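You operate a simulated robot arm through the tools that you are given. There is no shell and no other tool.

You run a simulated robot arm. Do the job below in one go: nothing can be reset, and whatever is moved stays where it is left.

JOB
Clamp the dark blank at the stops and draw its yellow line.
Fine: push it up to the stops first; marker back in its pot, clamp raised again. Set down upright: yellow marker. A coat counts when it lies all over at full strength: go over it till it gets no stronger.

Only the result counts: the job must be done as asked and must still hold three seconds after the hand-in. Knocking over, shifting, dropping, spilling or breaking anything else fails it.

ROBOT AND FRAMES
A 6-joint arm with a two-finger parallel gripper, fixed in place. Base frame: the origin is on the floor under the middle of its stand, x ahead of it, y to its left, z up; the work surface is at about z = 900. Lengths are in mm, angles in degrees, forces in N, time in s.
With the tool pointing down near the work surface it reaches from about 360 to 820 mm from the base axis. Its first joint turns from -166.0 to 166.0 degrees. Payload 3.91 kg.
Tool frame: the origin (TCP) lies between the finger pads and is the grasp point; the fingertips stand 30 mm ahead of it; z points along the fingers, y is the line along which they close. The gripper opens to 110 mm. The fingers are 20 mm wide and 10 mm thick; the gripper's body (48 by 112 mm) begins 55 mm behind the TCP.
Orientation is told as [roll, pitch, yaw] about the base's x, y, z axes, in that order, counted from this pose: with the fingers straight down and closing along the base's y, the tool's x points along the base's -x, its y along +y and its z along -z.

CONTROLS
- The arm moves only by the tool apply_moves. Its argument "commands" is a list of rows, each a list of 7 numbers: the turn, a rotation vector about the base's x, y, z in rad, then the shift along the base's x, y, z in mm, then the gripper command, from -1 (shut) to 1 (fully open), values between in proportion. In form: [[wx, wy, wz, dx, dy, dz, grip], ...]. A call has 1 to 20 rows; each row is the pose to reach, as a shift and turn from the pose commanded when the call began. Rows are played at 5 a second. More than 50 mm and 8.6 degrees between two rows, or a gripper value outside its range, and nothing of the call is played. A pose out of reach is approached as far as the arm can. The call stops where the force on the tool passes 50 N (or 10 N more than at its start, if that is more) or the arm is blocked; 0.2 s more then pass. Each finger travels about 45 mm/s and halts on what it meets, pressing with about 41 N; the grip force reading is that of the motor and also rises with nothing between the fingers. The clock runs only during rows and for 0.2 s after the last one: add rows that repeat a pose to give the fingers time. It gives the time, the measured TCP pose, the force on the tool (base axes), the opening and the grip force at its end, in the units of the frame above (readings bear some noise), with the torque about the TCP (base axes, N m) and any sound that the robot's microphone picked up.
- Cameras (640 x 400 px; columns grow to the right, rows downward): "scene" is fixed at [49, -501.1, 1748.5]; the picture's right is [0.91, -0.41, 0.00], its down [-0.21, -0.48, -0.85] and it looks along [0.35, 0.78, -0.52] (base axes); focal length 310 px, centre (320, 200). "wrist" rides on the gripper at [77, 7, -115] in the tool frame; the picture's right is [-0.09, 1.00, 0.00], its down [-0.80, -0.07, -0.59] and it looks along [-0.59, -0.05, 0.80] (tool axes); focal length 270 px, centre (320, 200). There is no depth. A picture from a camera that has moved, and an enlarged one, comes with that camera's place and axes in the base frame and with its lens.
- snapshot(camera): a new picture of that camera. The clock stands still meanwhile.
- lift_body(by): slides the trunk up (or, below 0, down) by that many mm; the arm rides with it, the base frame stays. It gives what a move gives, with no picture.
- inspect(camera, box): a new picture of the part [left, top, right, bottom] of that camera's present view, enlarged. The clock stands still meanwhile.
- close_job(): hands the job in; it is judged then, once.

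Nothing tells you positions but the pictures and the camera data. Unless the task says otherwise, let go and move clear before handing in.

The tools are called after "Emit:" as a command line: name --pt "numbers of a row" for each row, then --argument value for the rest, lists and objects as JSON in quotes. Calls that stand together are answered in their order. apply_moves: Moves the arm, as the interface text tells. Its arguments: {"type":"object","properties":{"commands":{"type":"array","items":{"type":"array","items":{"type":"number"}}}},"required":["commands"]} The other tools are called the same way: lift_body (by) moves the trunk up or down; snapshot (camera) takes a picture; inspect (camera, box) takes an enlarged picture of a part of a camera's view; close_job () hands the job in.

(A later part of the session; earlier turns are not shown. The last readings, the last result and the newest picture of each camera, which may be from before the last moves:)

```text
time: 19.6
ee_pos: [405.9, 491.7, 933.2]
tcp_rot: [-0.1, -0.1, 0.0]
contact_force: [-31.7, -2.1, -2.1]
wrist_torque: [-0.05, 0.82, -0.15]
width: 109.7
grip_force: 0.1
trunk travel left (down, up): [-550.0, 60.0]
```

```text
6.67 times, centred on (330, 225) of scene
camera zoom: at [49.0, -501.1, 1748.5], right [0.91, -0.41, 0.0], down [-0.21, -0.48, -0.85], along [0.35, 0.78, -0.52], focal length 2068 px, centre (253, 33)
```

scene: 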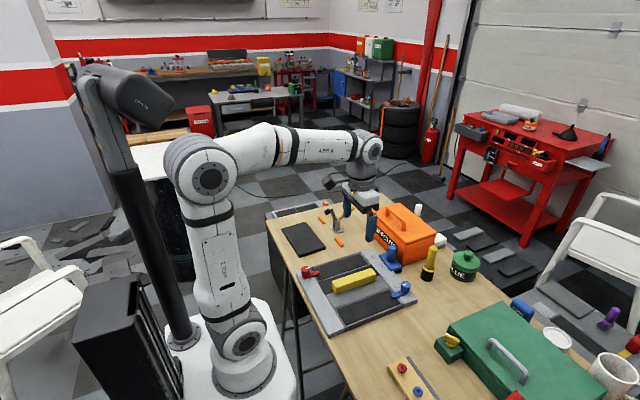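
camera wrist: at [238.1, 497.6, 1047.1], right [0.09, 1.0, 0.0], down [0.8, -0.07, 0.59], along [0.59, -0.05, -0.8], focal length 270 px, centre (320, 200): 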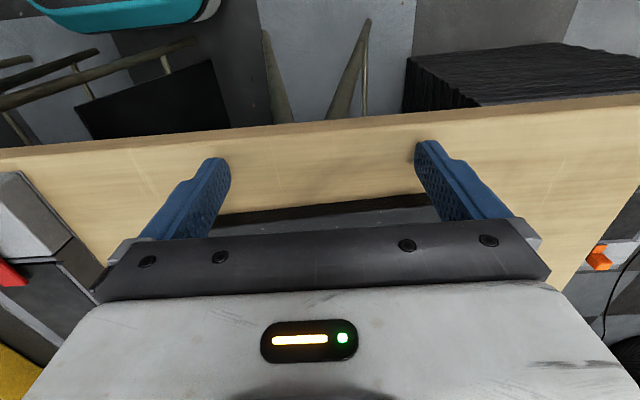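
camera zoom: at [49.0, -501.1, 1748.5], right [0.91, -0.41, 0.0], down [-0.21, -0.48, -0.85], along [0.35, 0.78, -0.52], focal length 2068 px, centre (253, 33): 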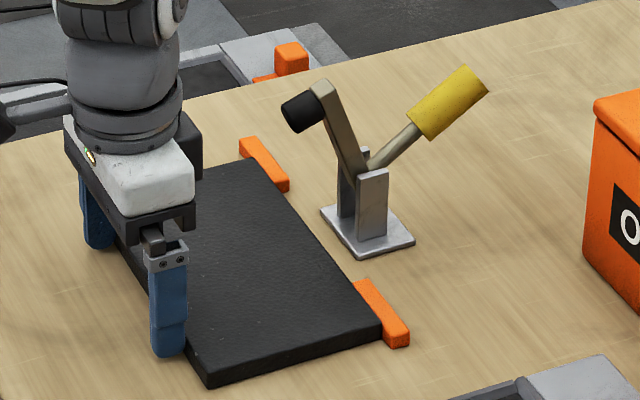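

The blank is seated evenly at 32 N with almost no twist. I'm backing off, lifting, and then looking at the seated blank and the clamp from above.

Emit:
apply_moves --pt "0 0 0 -6 0 0 1" --pt "0 0 0 -15 0 0 1" --pt "0 0 0 -25 0 5 1" --pt "0 0 0 -30 0 40 1" --pt "0 0 0 -30 0 80 1" --pt "0 0 0 -30 0 120 1" --pt "0 0 0 -30 0 160 1" --pt "0 0 0 -20 0 200 1" --pt "0 0 0 -10 0 220 1" --pt "0 0 0 -10 0 220 1"

Emit:
snapshot --camera "wrist"

Emit:
inspect --camera "wrist" --box '[220, 100, 440, 240]'

Emit:
inspect --camera "scene" --box '[290, 195, 370, 255]'

```text
time: 21.8
ee_pos: [401.4, 491.4, 1154.9]
tcp_rot: [-0.1, 0.0, 0.0]
contact_force: [-0.1, 0.1, -0.3]
wrist_torque: [-0.02, -0.03, 0.04]
width: 110.2
grip_force: 0.1
trunk travel left (down, up): [-550.0, 60.0]
```

```text
taken
camera wrist: at [322.5, 497.0, 1267.7], right [0.09, 1.0, 0.0], down [0.8, -0.07, 0.59], along [0.59, -0.05, -0.8], focal length 270 px, centre (320, 200)
```

wrist: 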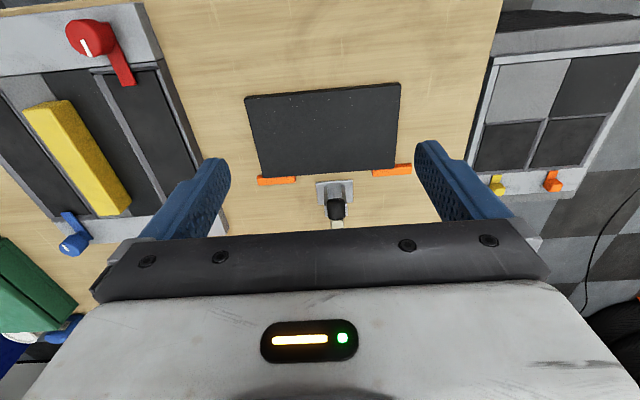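

```text
2.86 times, centred on (330, 170) of wrist
camera zoom: at [322.5, 497.0, 1267.7], right [0.09, 1.0, 0.0], down [0.8, -0.07, 0.59], along [0.59, -0.05, -0.8], focal length 772 px, centre (291, 286)
```

zoom: 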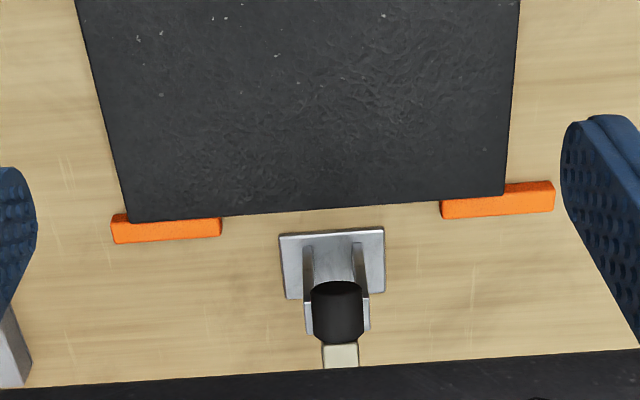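

```text
6.67 times, centred on (330, 225) of scene
camera zoom: at [49.0, -501.1, 1748.5], right [0.91, -0.41, 0.0], down [-0.21, -0.48, -0.85], along [0.35, 0.78, -0.52], focal length 2068 px, centre (253, 33)
```

zoom: 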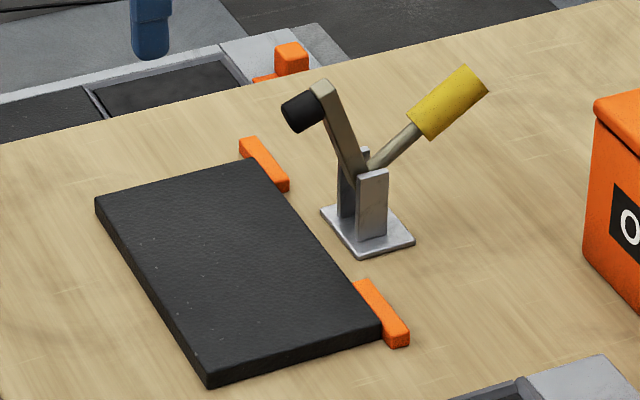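

The blank sits flush on both stops, spanning about x 416–536 and y 390–591, and the clamp base is at about (577, 499). Before clamping, I'll check the blank's face once more at high zoom from this new angle.

Emit:
inspect --camera "wrist" --box '[240, 80, 330, 136]'

Emit:
inspect --camera "wrist" --box '[315, 80, 405, 136]'

Emit:
inspect --camera "wrist" --box '[250, 125, 340, 181]'

Emit:
inspect --camera "wrist" --box '[320, 125, 410, 181]'

Emit:
inspect --camera "wrist" --box '[290, 165, 390, 235]'

```text
7.11 times, centred on (285, 108) of wrist
camera zoom: at [322.5, 497.0, 1267.7], right [0.09, 1.0, 0.0], down [0.8, -0.07, 0.59], along [0.59, -0.05, -0.8], focal length 1922 px, centre (569, 854)
```

zoom: 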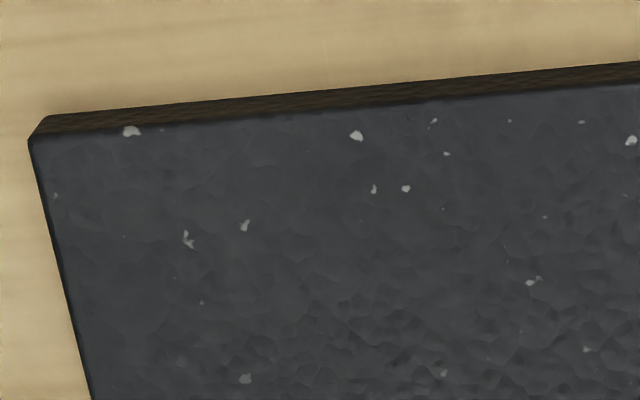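

```text
7.11 times, centred on (360, 108) of wrist
camera zoom: at [322.5, 497.0, 1267.7], right [0.09, 1.0, 0.0], down [0.8, -0.07, 0.59], along [0.59, -0.05, -0.8], focal length 1922 px, centre (36, 854)
```

zoom: 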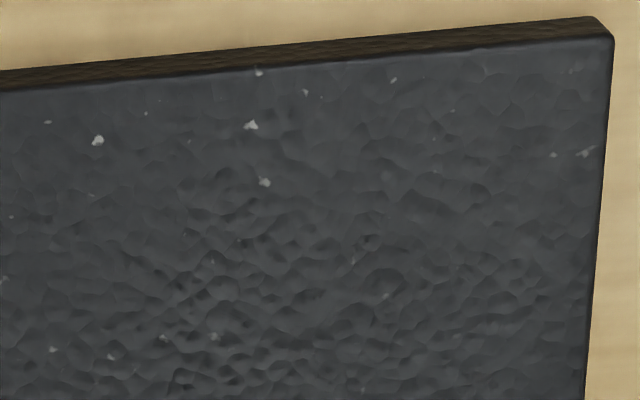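

```text
7.11 times, centred on (295, 153) of wrist
camera zoom: at [322.5, 497.0, 1267.7], right [0.09, 1.0, 0.0], down [0.8, -0.07, 0.59], along [0.59, -0.05, -0.8], focal length 1922 px, centre (498, 534)
```

zoom: 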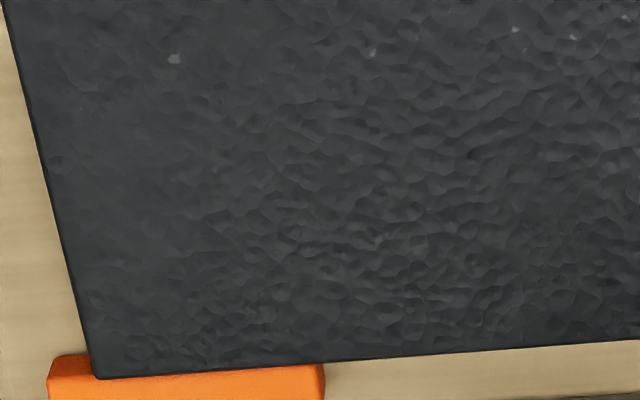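

```text
7.11 times, centred on (365, 153) of wrist
camera zoom: at [322.5, 497.0, 1267.7], right [0.09, 1.0, 0.0], down [0.8, -0.07, 0.59], along [0.59, -0.05, -0.8], focal length 1922 px, centre (0, 534)
```

zoom: 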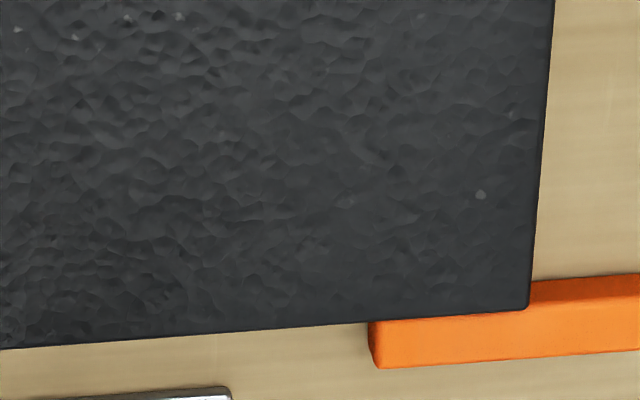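

```text
5.71 times, centred on (340, 200) of wrist
camera zoom: at [322.5, 497.0, 1267.7], right [0.09, 1.0, 0.0], down [0.8, -0.07, 0.59], along [0.59, -0.05, -0.8], focal length 1544 px, centre (206, 200)
```

zoom: 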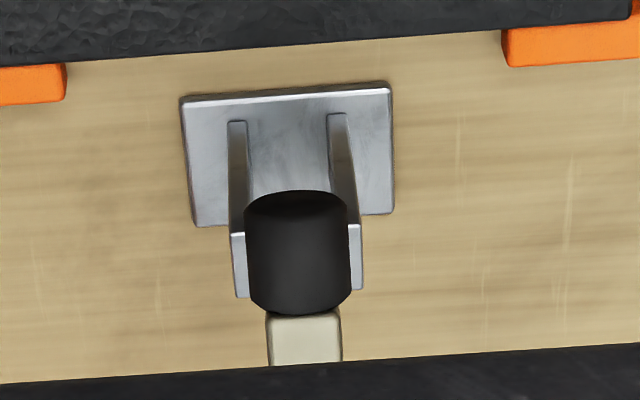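

There is still no mark, so I'll go on with the clamp. With the fingers closed and the tool tilted slightly outward, I'll position above the V between the clamp arm and the handle, ready to press the arm down.

Emit:
apply_moves --pt "0 -0.07 0 25 2 5 -1" --pt "0 -0.14 0 55 4 5 -1" --pt "0 -0.21 0 85 6 5 -1" --pt "0 -0.28 0 115 7 5 -1" --pt "0 -0.349 0 145 7.6 5 -1" --pt "0 -0.349 0 165 7.6 0 -1" --pt "0 -0.349 0 165 7.6 0 -1" --pt "0 -0.349 0 165 7.6 0 -1"

Emit:
snapshot --camera "wrist"

Emit:
inspect --camera "scene" --box '[290, 155, 390, 255]'

```text
time: 23.6
ee_pos: [565.5, 499.6, 1153.9]
tcp_rot: [0.0, -20.0, 0.0]
contact_force: [-0.1, -0.2, -0.2]
wrist_torque: [-0.01, 0.01, -0.01]
width: 0.2
grip_force: 37.8
trunk travel left (down, up): [-550.0, 60.0]
```

```text
taken
camera wrist: at [452.9, 504.3, 1233.9], right [0.08, 1.0, 0.03], down [0.55, -0.07, 0.83], along [0.83, -0.05, -0.55], focal length 270 px, centre (320, 200)
```

wrist: 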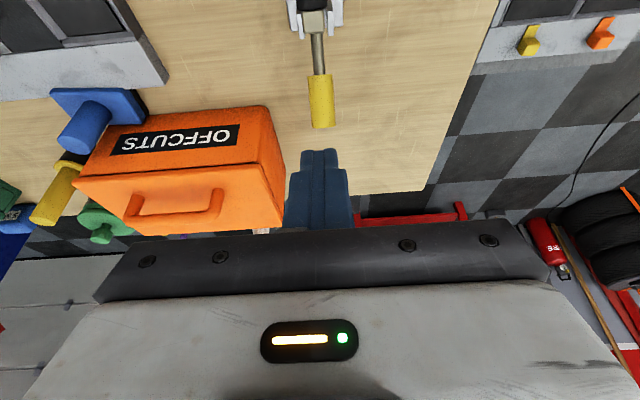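

```text
4.00 times, centred on (340, 205) of scene
camera zoom: at [49.0, -501.1, 1748.5], right [0.91, -0.41, 0.0], down [-0.21, -0.48, -0.85], along [0.35, 0.78, -0.52], focal length 1241 px, centre (240, 180)
```

zoom: 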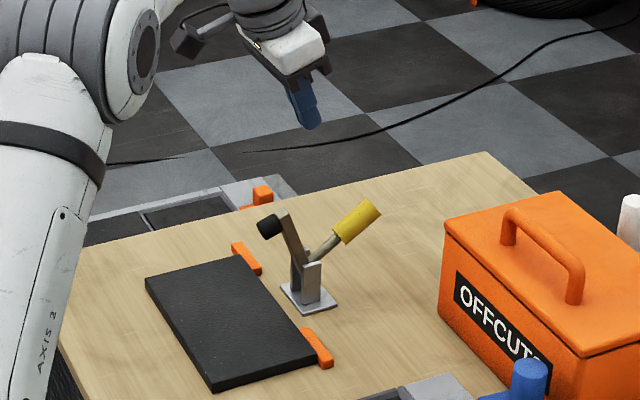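

The closed fingers are lined up with the clamp plane. I'll lower them into the V behind the raised clamp arm.

Emit:
apply_moves --pt "0 0 0 2 -1.5 -30 -1" --pt "0 0 0 2 -1.5 -60 -1" --pt "0 0 0 2 -1.5 -85 -1" --pt "0 0 0 2 -1.5 -105 -1" --pt "0 0 0 2 -1.5 -105 -1"

Emit:
inspect --camera "scene" --box '[300, 165, 380, 245]'

Emit:
snapshot --camera "wrist"

```text
time: 24.8
ee_pos: [568.4, 497.0, 1047.3]
tcp_rot: [0.0, -20.0, -0.1]
contact_force: [0.6, 0.0, -0.1]
wrist_torque: [0.03, 0.01, -0.03]
width: 0.0
grip_force: 38.4
trunk travel left (down, up): [-550.0, 60.0]
```

```text
5.00 times, centred on (340, 205) of scene
camera zoom: at [49.0, -501.1, 1748.5], right [0.91, -0.41, 0.0], down [-0.21, -0.48, -0.85], along [0.35, 0.78, -0.52], focal length 1551 px, centre (220, 175)
```

zoom: 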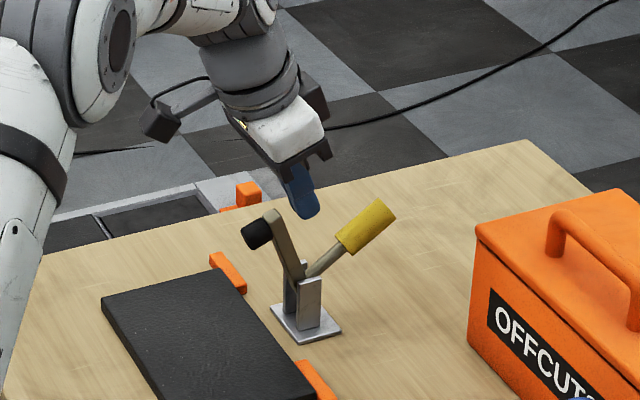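

```text
taken
camera wrist: at [454.6, 503.6, 1128.8], right [0.08, 1.0, 0.03], down [0.55, -0.07, 0.83], along [0.83, -0.05, -0.55], focal length 270 px, centre (320, 200)
```

wrist: 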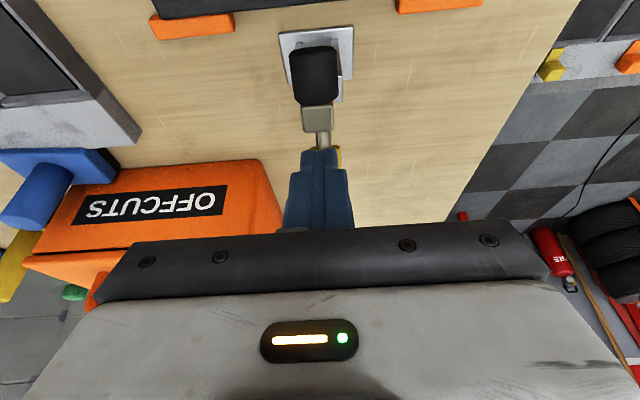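

The fingertip sits in the V about 11 mm behind the clamp arm, and the arm end is at about (544, z 1030). I'll push the arm over toward the blank along its arc in stages.

Emit:
apply_moves --pt "0 0 0 -5 0 0 -1" --pt "0 0 0 -10 0 0 -1" --pt "0 0 0 -14.4 0 0 -1" --pt "0 0 0 -19 0 -2 -1" --pt "0 0 0 -24 0 -4 -1" --pt "0 0 0 -28.5 0 -6.8 -1" --pt "0 0 0 -32.9 0 -9.6 -1" --pt "0 0 0 -36.8 0 -13.1 -1" --pt "0 0 0 -40.7 0 -16.7 -1" --pt "0 0 0 -40.7 0 -16.7 -1"

Emit:
inspect --camera "scene" --box '[300, 165, 380, 245]'

```text
time: 27.0
ee_pos: [526.6, 498.1, 1030.2]
tcp_rot: [-0.1, -20.0, 0.0]
contact_force: [-0.1, 1.3, -0.7]
wrist_torque: [0.02, -0.01, 0.02]
width: 0.0
grip_force: 37.8
trunk travel left (down, up): [-550.0, 60.0]
```

```text
5.00 times, centred on (340, 205) of scene
camera zoom: at [49.0, -501.1, 1748.5], right [0.91, -0.41, 0.0], down [-0.21, -0.48, -0.85], along [0.35, 0.78, -0.52], focal length 1551 px, centre (220, 175)
```

zoom: 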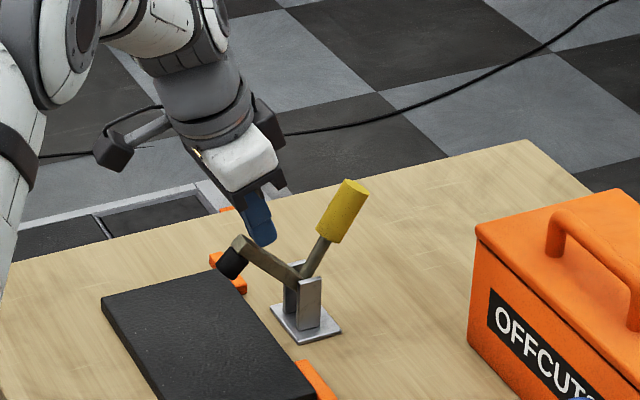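

The lever is a single rigid piece and turns freely. I'll keep pushing the arm down along the arc until the pad meets the blank.

Emit:
apply_moves --pt "0 0 0 -3.2 0 -4 -1" --pt "0 0 0 -6.5 0 -8.4 -1" --pt "0 0 0 -9 0 -13 -1" --pt "0 0 0 -11.4 0 -17.8 -1" --pt "0 0 0 -13 0 -22.8 -1" --pt "0 0 0 -14.6 0 -27.8 -1" --pt "0 0 0 -15.5 0 -33 -1" --pt "0 0 0 -15.5 0 -33 -1"

Emit:
inspect --camera "scene" --box '[300, 165, 380, 245]'

```text
time: 28.8
ee_pos: [511.4, 497.6, 996.9]
tcp_rot: [-0.1, -20.0, 0.1]
contact_force: [-0.7, 0.7, 0.6]
wrist_torque: [-0.01, -0.01, -0.01]
width: 0.2
grip_force: 37.9
trunk travel left (down, up): [-550.0, 60.0]
```

```text
5.00 times, centred on (340, 205) of scene
camera zoom: at [49.0, -501.1, 1748.5], right [0.91, -0.41, 0.0], down [-0.21, -0.48, -0.85], along [0.35, 0.78, -0.52], focal length 1551 px, centre (220, 175)
```

zoom: 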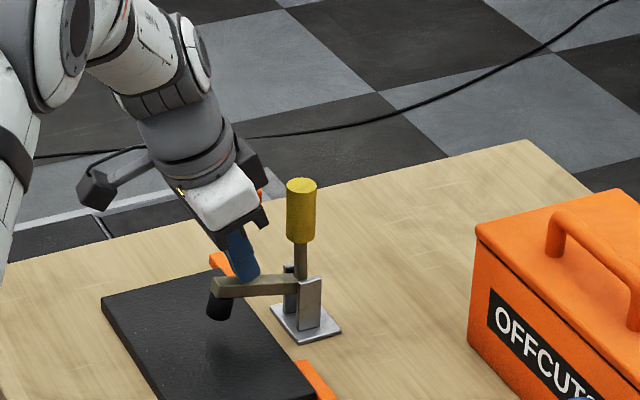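

The arm is nearly horizontal and the pad is still hovering above the blank. I'll keep pressing down gently.

Emit:
apply_moves --pt "0 0 0 -0.5 0 -4 -1" --pt "0 0 0 -0.8 0 -8 -1" --pt "0 0 0 -1 0 -12 -1" --pt "0 0 0 -1 0 -15 -1" --pt "0 0 0 -1 0 -15 -1"

Emit:
inspect --camera "scene" --box '[300, 165, 380, 245]'

```text
time: 30.0
ee_pos: [510.1, 499.0, 984.1]
tcp_rot: [0.0, -20.0, 0.0]
contact_force: [0.5, -0.1, 3.0]
wrist_torque: [0.03, 0.0, 0.02]
width: 0.0
grip_force: 38.0
trunk travel left (down, up): [-550.0, 60.0]
```

```text
5.00 times, centred on (340, 205) of scene
camera zoom: at [49.0, -501.1, 1748.5], right [0.91, -0.41, 0.0], down [-0.21, -0.48, -0.85], along [0.35, 0.78, -0.52], focal length 1551 px, centre (220, 175)
```

zoom: 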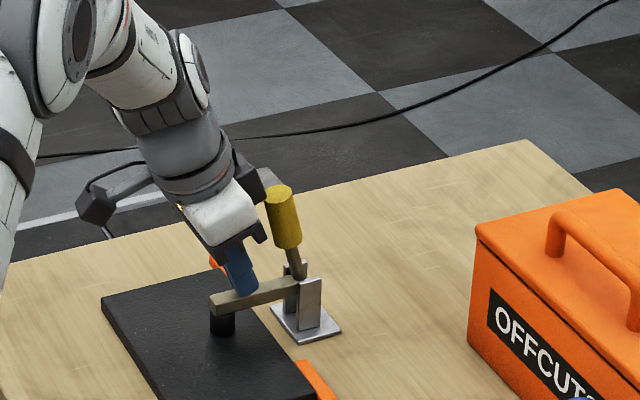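

The pad seems to have landed on the blank. I'll press a little further to confirm it is firmly closed.

Emit:
apply_moves --pt "0 0 0 0 0 -2 -1" --pt "0 0 0 0 0 -3.5 -1" --pt "0 0 0 0 0 -3.5 -1" --pt "0 0 0 0 0 -3.5 -1"

Emit:
inspect --camera "scene" --box '[300, 195, 360, 245]'

```text
time: 31.0
ee_pos: [509.3, 498.1, 983.2]
tcp_rot: [0.2, -20.3, 0.0]
contact_force: [2.1, 4.3, 28.7]
wrist_torque: [0.12, -0.1, -0.36]
width: 0.1
grip_force: 37.9
trunk travel left (down, up): [-550.0, 60.0]
```

```text
8.00 times, centred on (330, 220) of scene
camera zoom: at [49.0, -501.1, 1748.5], right [0.91, -0.41, 0.0], down [-0.21, -0.48, -0.85], along [0.35, 0.78, -0.52], focal length 2481 px, centre (240, 40)
```

zoom: 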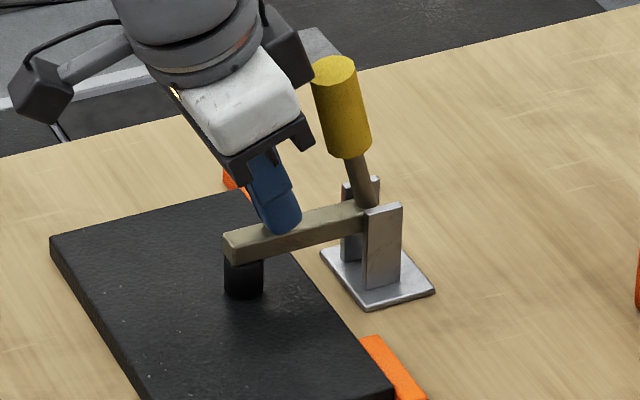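

The pad is firmly down at 29 N. I'll lift away along the tool axis and check that the clamp stays closed and the blank hasn't moved.

Emit:
apply_moves --pt "0 0 0 -4 0 12 -1" --pt "0 0 0 -10 0 35 -1" --pt "0 0 0 -22 0 65 -1" --pt "0 0.07 0 -40 0 95 -1" --pt "0 0.14 0 -65 -5 125 -0.5" --pt "0 0.21 0 -90 -10 155 0" --pt "0 0.28 0 -110 -10 180 0.5" --pt "0 0.349 0 -130 -10 190 1" --pt "0 0.349 0 -140 -10 190 1" --pt "0 0.349 0 -140 -10 190 1"

Emit:
snapshot --camera "wrist"

Emit:
inspect --camera "wrist" --box '[210, 80, 430, 220]'

Emit:
inspect --camera "scene" --box '[290, 190, 370, 255]'

```text
time: 33.2
ee_pos: [369.1, 487.3, 1170.5]
tcp_rot: [-0.1, 0.1, -0.1]
contact_force: [0.3, -0.7, -1.1]
wrist_torque: [-0.06, 0.01, 0.02]
width: 110.1
grip_force: 0.1
trunk travel left (down, up): [-550.0, 60.0]
```

```text
taken
camera wrist: at [291.2, 492.9, 1284.4], right [0.09, 1.0, 0.0], down [0.8, -0.07, 0.59], along [0.59, -0.05, -0.8], focal length 270 px, centre (320, 200)
```

wrist: 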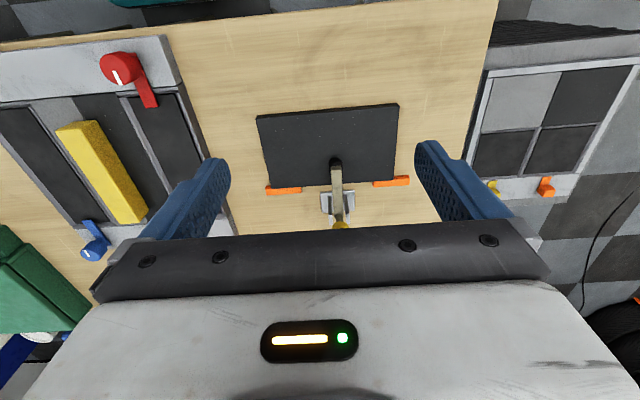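

```text
2.86 times, centred on (320, 150) of wrist
camera zoom: at [291.2, 492.9, 1284.4], right [0.09, 1.0, 0.0], down [0.8, -0.07, 0.59], along [0.59, -0.05, -0.8], focal length 772 px, centre (320, 343)
```

zoom: 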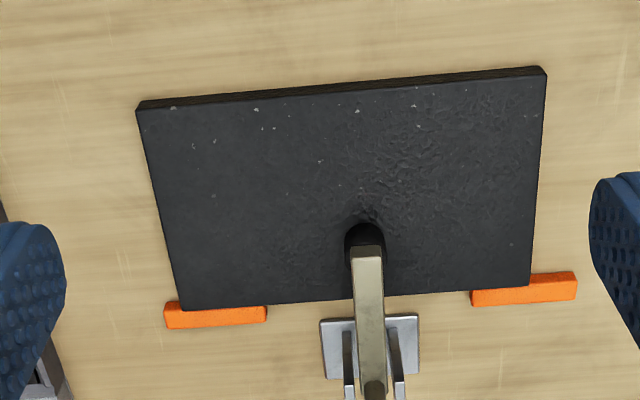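

```text
6.15 times, centred on (330, 222) of scene
camera zoom: at [49.0, -501.1, 1748.5], right [0.91, -0.41, 0.0], down [-0.21, -0.48, -0.85], along [0.35, 0.78, -0.52], focal length 1909 px, centre (258, 62)
```

zoom: 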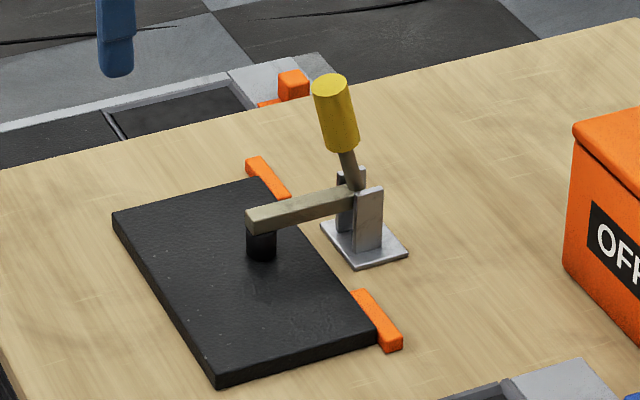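

The clamp holds by itself and the blank is still on the stops. I'll search the face for a scribed guide with stronger enlargements.

Emit:
inspect --camera "wrist" --box '[256, 104, 306, 135]'

Emit:
inspect --camera "wrist" --box '[302, 104, 352, 135]'

Emit:
inspect --camera "wrist" --box '[350, 104, 400, 135]'

Emit:
inspect --camera "wrist" --box '[256, 130, 306, 161]'

Emit:
inspect --camera "wrist" --box '[302, 130, 352, 161]'

Emit:
inspect --camera "wrist" --box '[350, 130, 400, 161]'

Emit:
inspect --camera "wrist" --box '[262, 158, 312, 189]'

Emit:
inspect --camera "wrist" --box '[345, 155, 395, 186]'

```text
12.80 times, centred on (281, 120) of wrist
camera zoom: at [291.2, 492.9, 1284.4], right [0.09, 1.0, 0.0], down [0.8, -0.07, 0.59], along [0.59, -0.05, -0.8], focal length 3460 px, centre (819, 1230)
```

zoom: 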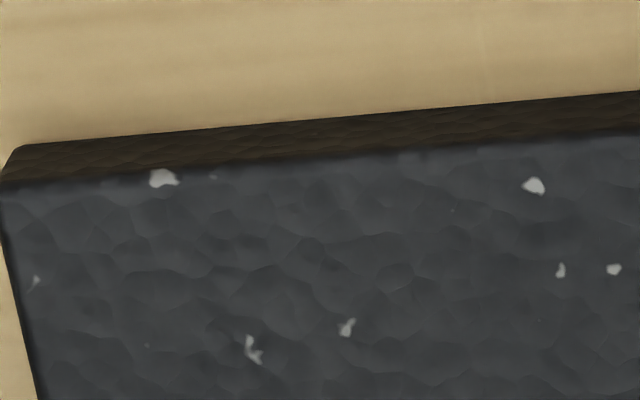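

```text
12.80 times, centred on (327, 120) of wrist
camera zoom: at [291.2, 492.9, 1284.4], right [0.09, 1.0, 0.0], down [0.8, -0.07, 0.59], along [0.59, -0.05, -0.8], focal length 3460 px, centre (230, 1230)
```

zoom: 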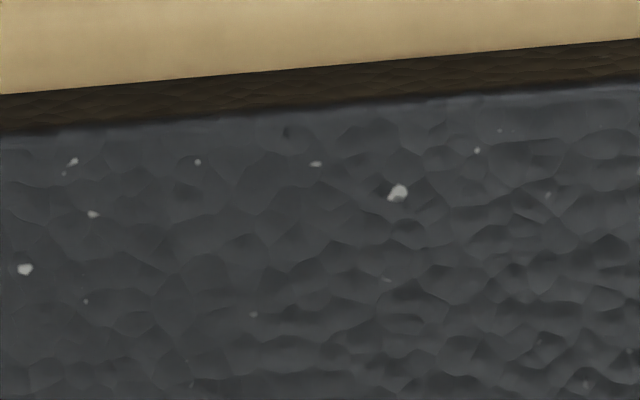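

```text
12.80 times, centred on (375, 120) of wrist
camera zoom: at [291.2, 492.9, 1284.4], right [0.09, 1.0, 0.0], down [0.8, -0.07, 0.59], along [0.59, -0.05, -0.8], focal length 3460 px, centre (-384, 1230)
```

zoom: 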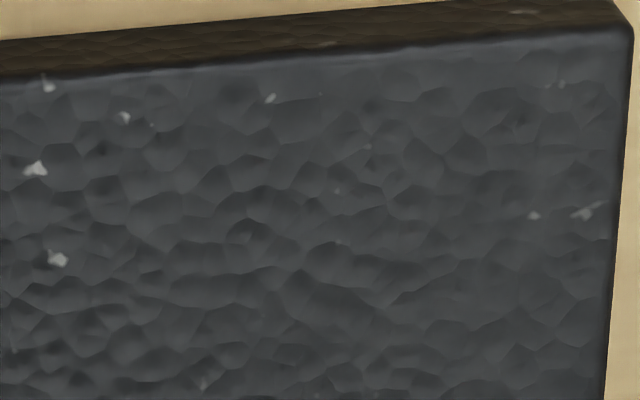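

```text
12.80 times, centred on (281, 146) of wrist
camera zoom: at [291.2, 492.9, 1284.4], right [0.09, 1.0, 0.0], down [0.8, -0.07, 0.59], along [0.59, -0.05, -0.8], focal length 3460 px, centre (819, 898)
```

zoom: 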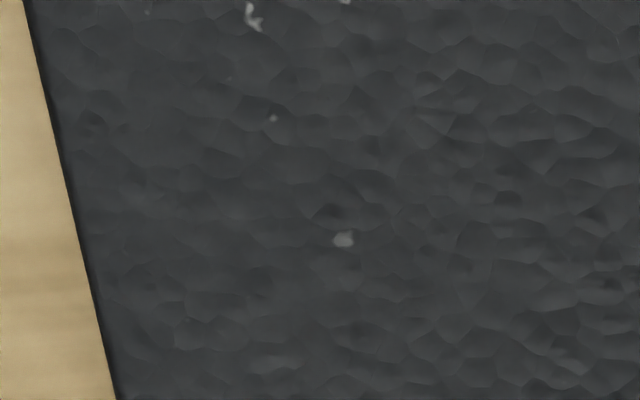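

```text
12.80 times, centred on (327, 146) of wrist
camera zoom: at [291.2, 492.9, 1284.4], right [0.09, 1.0, 0.0], down [0.8, -0.07, 0.59], along [0.59, -0.05, -0.8], focal length 3460 px, centre (230, 898)
```

zoom: 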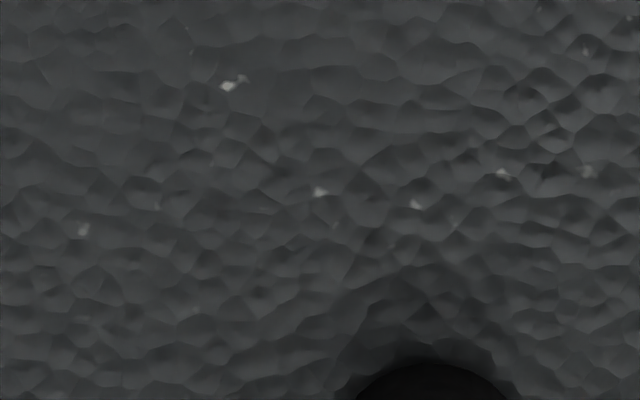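

```text
12.80 times, centred on (375, 146) of wrist
camera zoom: at [291.2, 492.9, 1284.4], right [0.09, 1.0, 0.0], down [0.8, -0.07, 0.59], along [0.59, -0.05, -0.8], focal length 3460 px, centre (-384, 898)
```

zoom: 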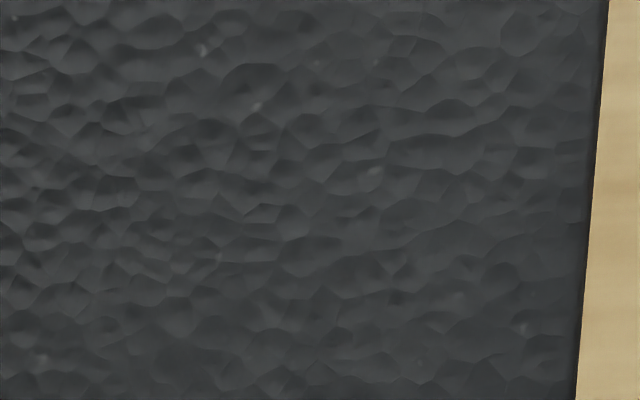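

```text
12.80 times, centred on (287, 174) of wrist
camera zoom: at [291.2, 492.9, 1284.4], right [0.09, 1.0, 0.0], down [0.8, -0.07, 0.59], along [0.59, -0.05, -0.8], focal length 3460 px, centre (742, 539)
```

zoom: 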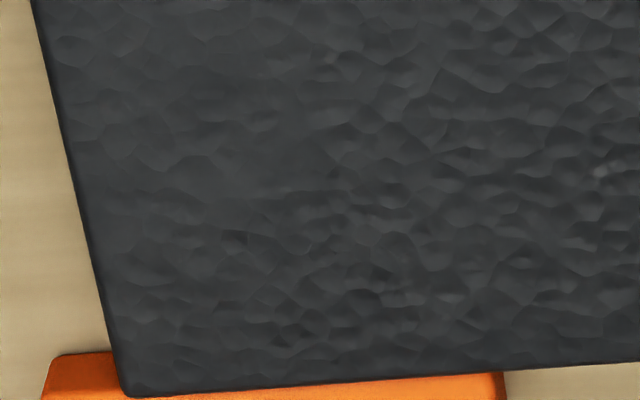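

```text
12.80 times, centred on (370, 170) of wrist
camera zoom: at [291.2, 492.9, 1284.4], right [0.09, 1.0, 0.0], down [0.8, -0.07, 0.59], along [0.59, -0.05, -0.8], focal length 3460 px, centre (-320, 578)
```

zoom: 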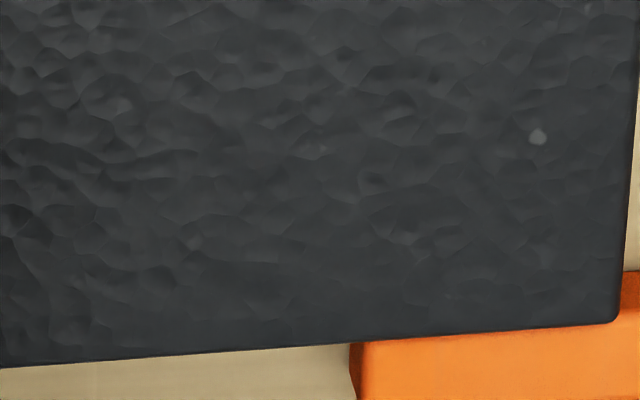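

I see no guide line at any magnification, and the blank is clamped. Next I'll look at the marker in its pot up close, since it may hold a hint and I need its exact position.

Emit:
apply_moves --pt "0 0 0 10 -15 30 1" --pt "0 0 0 25 -40 55 1" --pt "0 0 0 45 -70 65 1" --pt "0 0 0 70 -100 65 1" --pt "0 0 0 95 -130 65 1" --pt "0 0 0 120 -160 65 1" --pt "0 0 0 145 -190 65 1" --pt "0 0 0 170 -220 65 1" --pt "0 0 0 195 -250 65 1" --pt "0 0 0 220 -280 65 1" --pt "0 0 0 245 -310 65 1" --pt "0 0 0 270 -340 60 1" --pt "0 0 0 295 -368 50 1" --pt "0 0 0 315 -392 40 1" --pt "0 0 0 315 -392 40 1"

Emit:
snapshot --camera "wrist"

```text
time: 36.4
ee_pos: [685.5, 95.0, 1211.1]
tcp_rot: [0.1, -0.1, 0.0]
contact_force: [-0.3, -0.1, -0.5]
wrist_torque: [0.01, 0.01, -0.02]
width: 109.8
grip_force: 0.0
trunk travel left (down, up): [-550.0, 60.0]
```

```text
taken
camera wrist: at [606.8, 100.1, 1324.4], right [0.09, 1.0, 0.0], down [0.8, -0.07, 0.59], along [0.59, -0.05, -0.8], focal length 270 px, centre (320, 200)
```

wrist: 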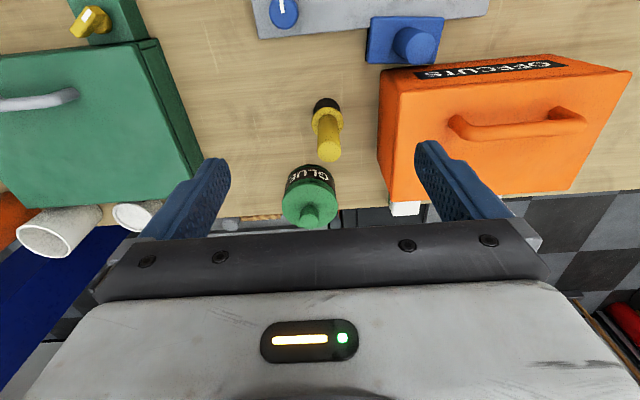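

Emit:
inspect --camera "wrist" --box '[270, 80, 390, 180]'

Emit:
inspect --camera "wrist" --box '[0, 180, 220, 300]'

Emit:
inspect --camera "wrist" --box '[360, 0, 640, 220]'

```text
4.00 times, centred on (330, 130) of wrist
camera zoom: at [606.8, 100.1, 1324.4], right [0.09, 1.0, 0.0], down [0.8, -0.07, 0.59], along [0.59, -0.05, -0.8], focal length 1081 px, centre (280, 480)
```

zoom: 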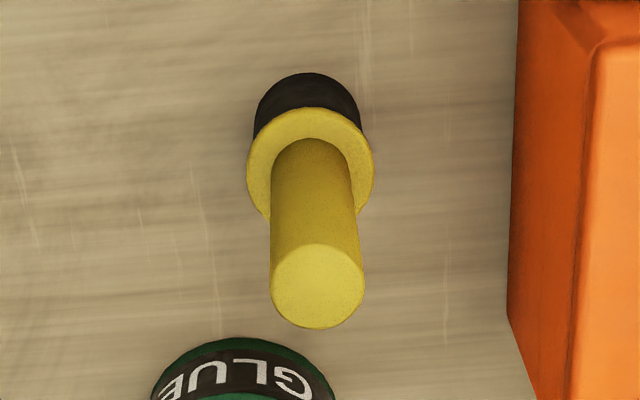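

```text
2.91 times, centred on (110, 240) of wrist
camera zoom: at [606.8, 100.1, 1324.4], right [0.09, 1.0, 0.0], down [0.8, -0.07, 0.59], along [0.59, -0.05, -0.8], focal length 786 px, centre (931, 84)
```

zoom: 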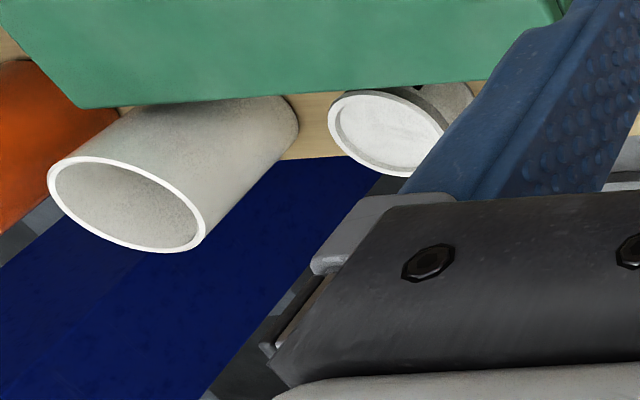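

```text
1.82 times, centred on (500, 110) of wrist
camera zoom: at [606.8, 100.1, 1324.4], right [0.09, 1.0, 0.0], down [0.8, -0.07, 0.59], along [0.59, -0.05, -0.8], focal length 491 px, centre (-7, 364)
```

zoom: 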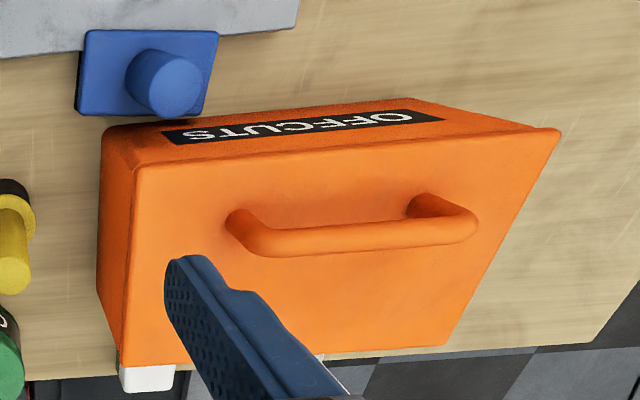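

The marker stands at about (745, 98), roughly 26 mm thick, with its top at z≈1050. A collared black pot holds its lower end. I'll go closer to pin down its x position before gripping.

Emit:
apply_moves --pt "0 0 0 15 1 -30 1" --pt "0 0 0 30 2 -60 1" --pt "0 0 0 40 3 -85 1" --pt "0 0 0 40 3 -85 1"

Emit:
snapshot --camera "wrist"

Emit:
inspect --camera "wrist" --box '[250, 60, 400, 200]'

Emit:
inspect --camera "scene" --box '[380, 190, 500, 290]'

```text
time: 37.4
ee_pos: [726.1, 98.9, 1124.7]
tcp_rot: [0.0, 0.1, 0.0]
contact_force: [-0.6, -0.5, -1.2]
wrist_torque: [-0.02, 0.01, 0.01]
width: 110.1
grip_force: 0.0
trunk travel left (down, up): [-550.0, 60.0]
```

```text
taken
camera wrist: at [646.7, 103.8, 1238.9], right [0.09, 1.0, 0.0], down [0.8, -0.07, 0.59], along [0.59, -0.05, -0.8], focal length 270 px, centre (320, 200)
```

wrist: 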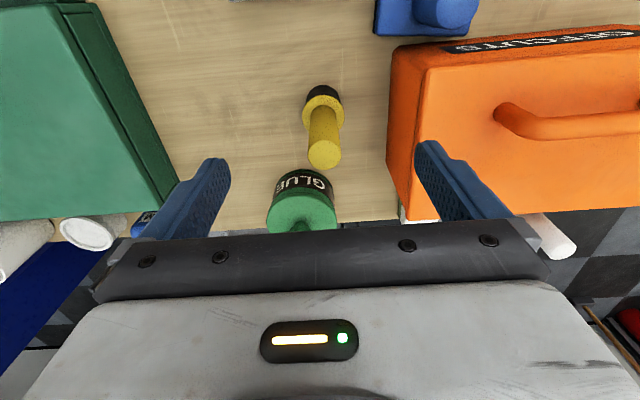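

```text
2.86 times, centred on (325, 130) of wrist
camera zoom: at [646.7, 103.8, 1238.9], right [0.09, 1.0, 0.0], down [0.8, -0.07, 0.59], along [0.59, -0.05, -0.8], focal length 772 px, centre (306, 400)
```

zoom: 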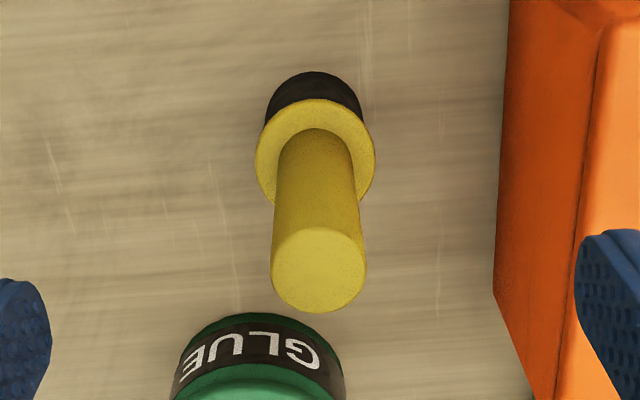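

```text
4.00 times, centred on (440, 240) of scene
camera zoom: at [49.0, -501.1, 1748.5], right [0.91, -0.41, 0.0], down [-0.21, -0.48, -0.85], along [0.35, 0.78, -0.52], focal length 1241 px, centre (-160, 40)
```

zoom: 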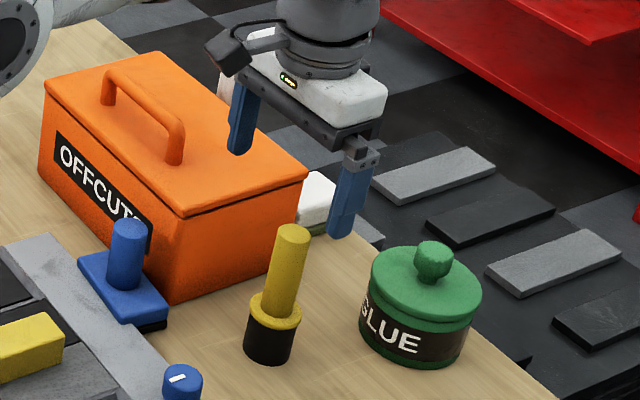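

Both views agree: the marker axis is at about (745, 98), with its top near z 1046 and the collar near z 955. I'll narrow the opening to about 60 mm and come down over it.

Emit:
apply_moves --pt "0 0 0 10 -0.5 -5 0.6" --pt "0 0 0 19 -0.7 -10 0.2" --pt "0 0 0 19 -0.7 -20 0.1" --pt "0 0 0 19 -0.7 -45 0.1" --pt "0 0 0 19 -0.7 -70 0.1" --pt "0 0 0 19 -0.7 -95 0.1" --pt "0 0 0 19 -0.7 -112 0.1" --pt "0 0 0 19 -0.7 -121.5 0.1" --pt "0 0 0 19 -0.7 -121.5 0.1"

Emit:
snapshot --camera "wrist"

Emit:
inspect --camera "scene" --box '[400, 210, 460, 290]'

```text
time: 39.4
ee_pos: [743.5, 98.1, 1004.2]
tcp_rot: [0.0, 0.0, 0.0]
contact_force: [-1.1, 0.4, -0.4]
wrist_torque: [0.01, 0.02, 0.03]
width: 60.3
grip_force: 0.0
trunk travel left (down, up): [-550.0, 60.0]
```

```text
taken
camera wrist: at [665.3, 103.9, 1117.6], right [0.09, 1.0, 0.0], down [0.8, -0.07, 0.59], along [0.59, -0.05, -0.8], focal length 270 px, centre (320, 200)
```

wrist: 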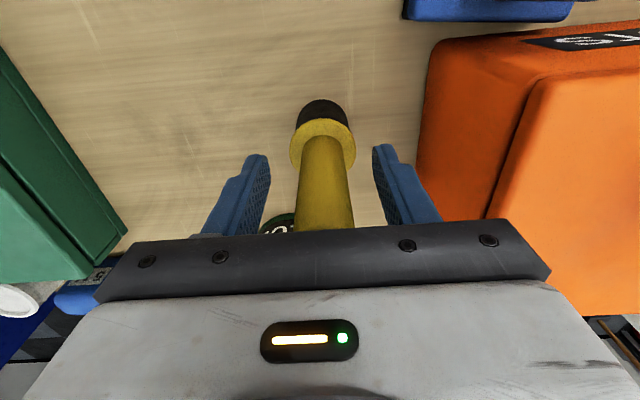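

```text
5.00 times, centred on (430, 250) of scene
camera zoom: at [49.0, -501.1, 1748.5], right [0.91, -0.41, 0.0], down [-0.21, -0.48, -0.85], along [0.35, 0.78, -0.52], focal length 1551 px, centre (-230, -50)
```

zoom: 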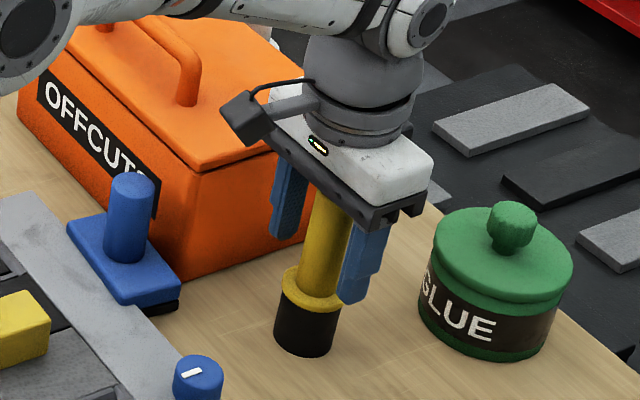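

The fingers straddle the marker body cleanly above the collar. Closing the grip now.

Emit:
apply_moves --pt "0 0 0 0 0 0 -0.3" --pt "0 0 0 0 0 0 -0.6" --pt "0 0 0 0 0 0 -1" --pt "0 0 0 0 0 0 -1" --pt "0 0 0 0 0 0 -1" --pt "0 0 0 0 0 0 -1"

Emit:
snapshot --camera "wrist"

```text
time: 40.8
ee_pos: [742.1, 98.3, 1004.0]
tcp_rot: [-0.1, 0.0, 0.0]
contact_force: [0.5, 0.7, 1.3]
wrist_torque: [-0.02, -0.06, -0.01]
width: 26.8
grip_force: 41.1
trunk travel left (down, up): [-550.0, 60.0]
```

```text
taken
camera wrist: at [665.3, 103.9, 1117.7], right [0.09, 1.0, 0.0], down [0.8, -0.07, 0.59], along [0.59, -0.05, -0.8], focal length 270 px, centre (320, 200)
```

wrist: 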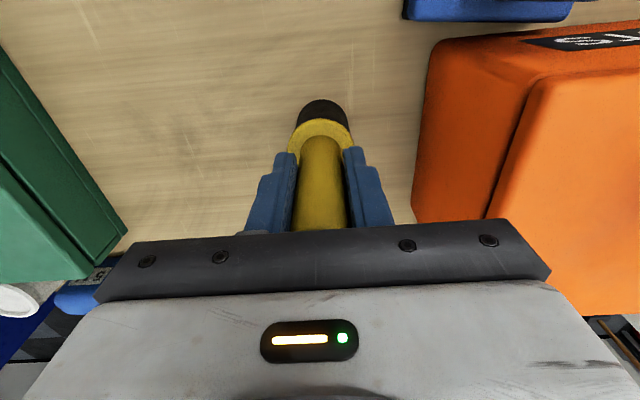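

Gripped: the width is 26.8 mm at 41 N. I'll lift straight up slowly and check that the pot stays behind.

Emit:
apply_moves --pt "0 0 0 0 0 5 -1" --pt "0 0 0 0 0 12 -1" --pt "0 0 0 0 0 20 -1" --pt "0 0 0 0 0 30 -1" --pt "0 0 0 0 0 42 -1" --pt "0 0 0 0 0 55 -1" --pt "0 0 0 0 0 70 -1" --pt "0 0 0 0 0 90 -1" --pt "0 0 0 0 0 110 -1" --pt "0 0 0 0 0 130 -1" --pt "0 0 0 0 0 150 -1" --pt "0 0 0 0 0 150 -1"

Emit:
snapshot --camera "wrist"

Emit:
inspect --camera "scene" --box '[380, 150, 480, 300]'

```text
time: 43.4
ee_pos: [743.4, 99.1, 1153.4]
tcp_rot: [0.1, -0.1, 0.0]
contact_force: [0.0, 0.0, -0.4]
wrist_torque: [0.01, 0.0, 0.01]
width: 26.8
grip_force: 41.0
trunk travel left (down, up): [-550.0, 60.0]
```

```text
taken
camera wrist: at [665.4, 103.9, 1267.8], right [0.09, 1.0, 0.0], down [0.8, -0.07, 0.59], along [0.59, -0.05, -0.8], focal length 270 px, centre (320, 200)
```

wrist: 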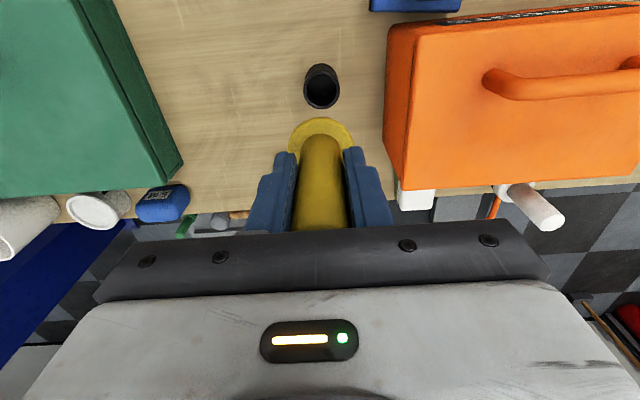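

```text
2.67 times, centred on (430, 225) of scene
camera zoom: at [49.0, -501.1, 1748.5], right [0.91, -0.41, 0.0], down [-0.21, -0.48, -0.85], along [0.35, 0.78, -0.52], focal length 827 px, centre (27, 133)
```

zoom: 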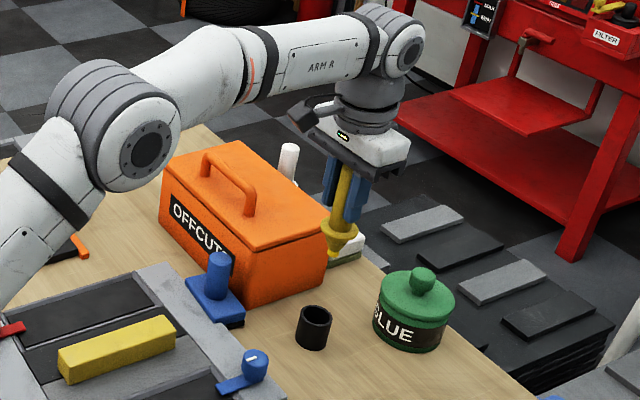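

The marker came out with its collar attached and the black pot stayed put. I'll zoom in on the nib to measure it.

Emit:
inspect --camera "scene" --box '[490, 200, 530, 260]'

Emit:
inspect --camera "scene" --box '[490, 190, 540, 230]'

Emit:
inspect --camera "scene" --box '[485, 195, 530, 255]'

Emit:
inspect --camera "scene" --box '[480, 240, 520, 290]'

```text
6.67 times, centred on (510, 230) of scene
camera zoom: at [49.0, -501.1, 1748.5], right [0.91, -0.41, 0.0], down [-0.21, -0.48, -0.85], along [0.35, 0.78, -0.52], focal length 2068 px, centre (-947, 0)
```

zoom: 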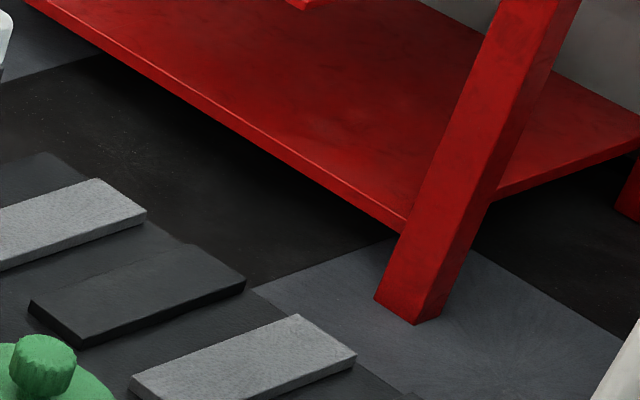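

```text
10.00 times, centred on (515, 210) of scene
camera zoom: at [49.0, -501.1, 1748.5], right [0.91, -0.41, 0.0], down [-0.21, -0.48, -0.85], along [0.35, 0.78, -0.52], focal length 3102 px, centre (-1630, 100)
```

zoom: 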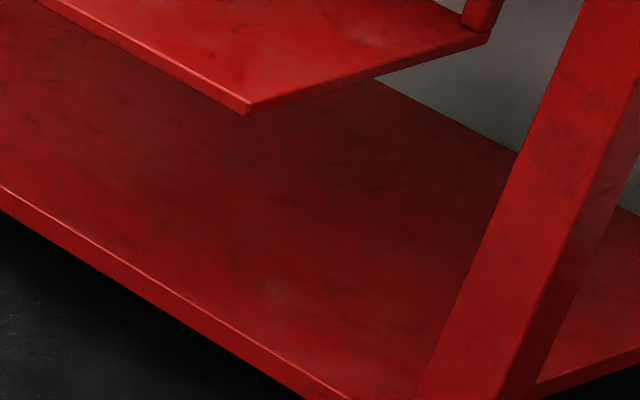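

```text
6.67 times, centred on (508, 225) of scene
camera zoom: at [49.0, -501.1, 1748.5], right [0.91, -0.41, 0.0], down [-0.21, -0.48, -0.85], along [0.35, 0.78, -0.52], focal length 2068 px, centre (-930, 33)
```

zoom: 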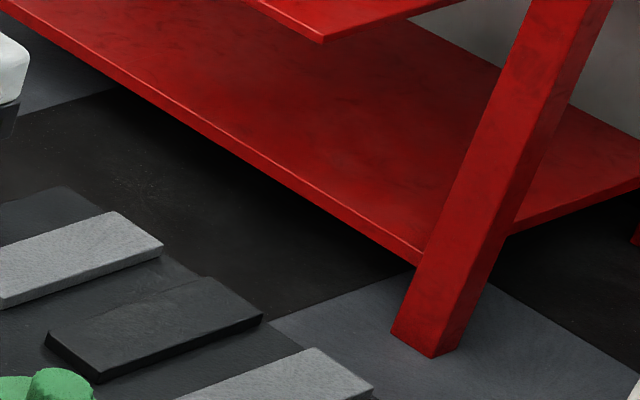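

```text
8.00 times, centred on (500, 265) of scene
camera zoom: at [49.0, -501.1, 1748.5], right [0.91, -0.41, 0.0], down [-0.21, -0.48, -0.85], along [0.35, 0.78, -0.52], focal length 2481 px, centre (-1120, -320)
```

zoom: 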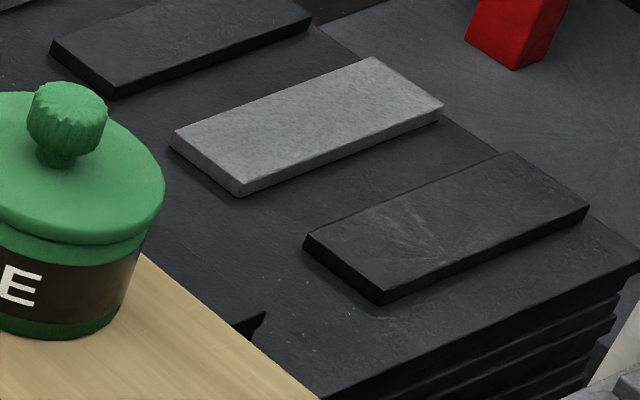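

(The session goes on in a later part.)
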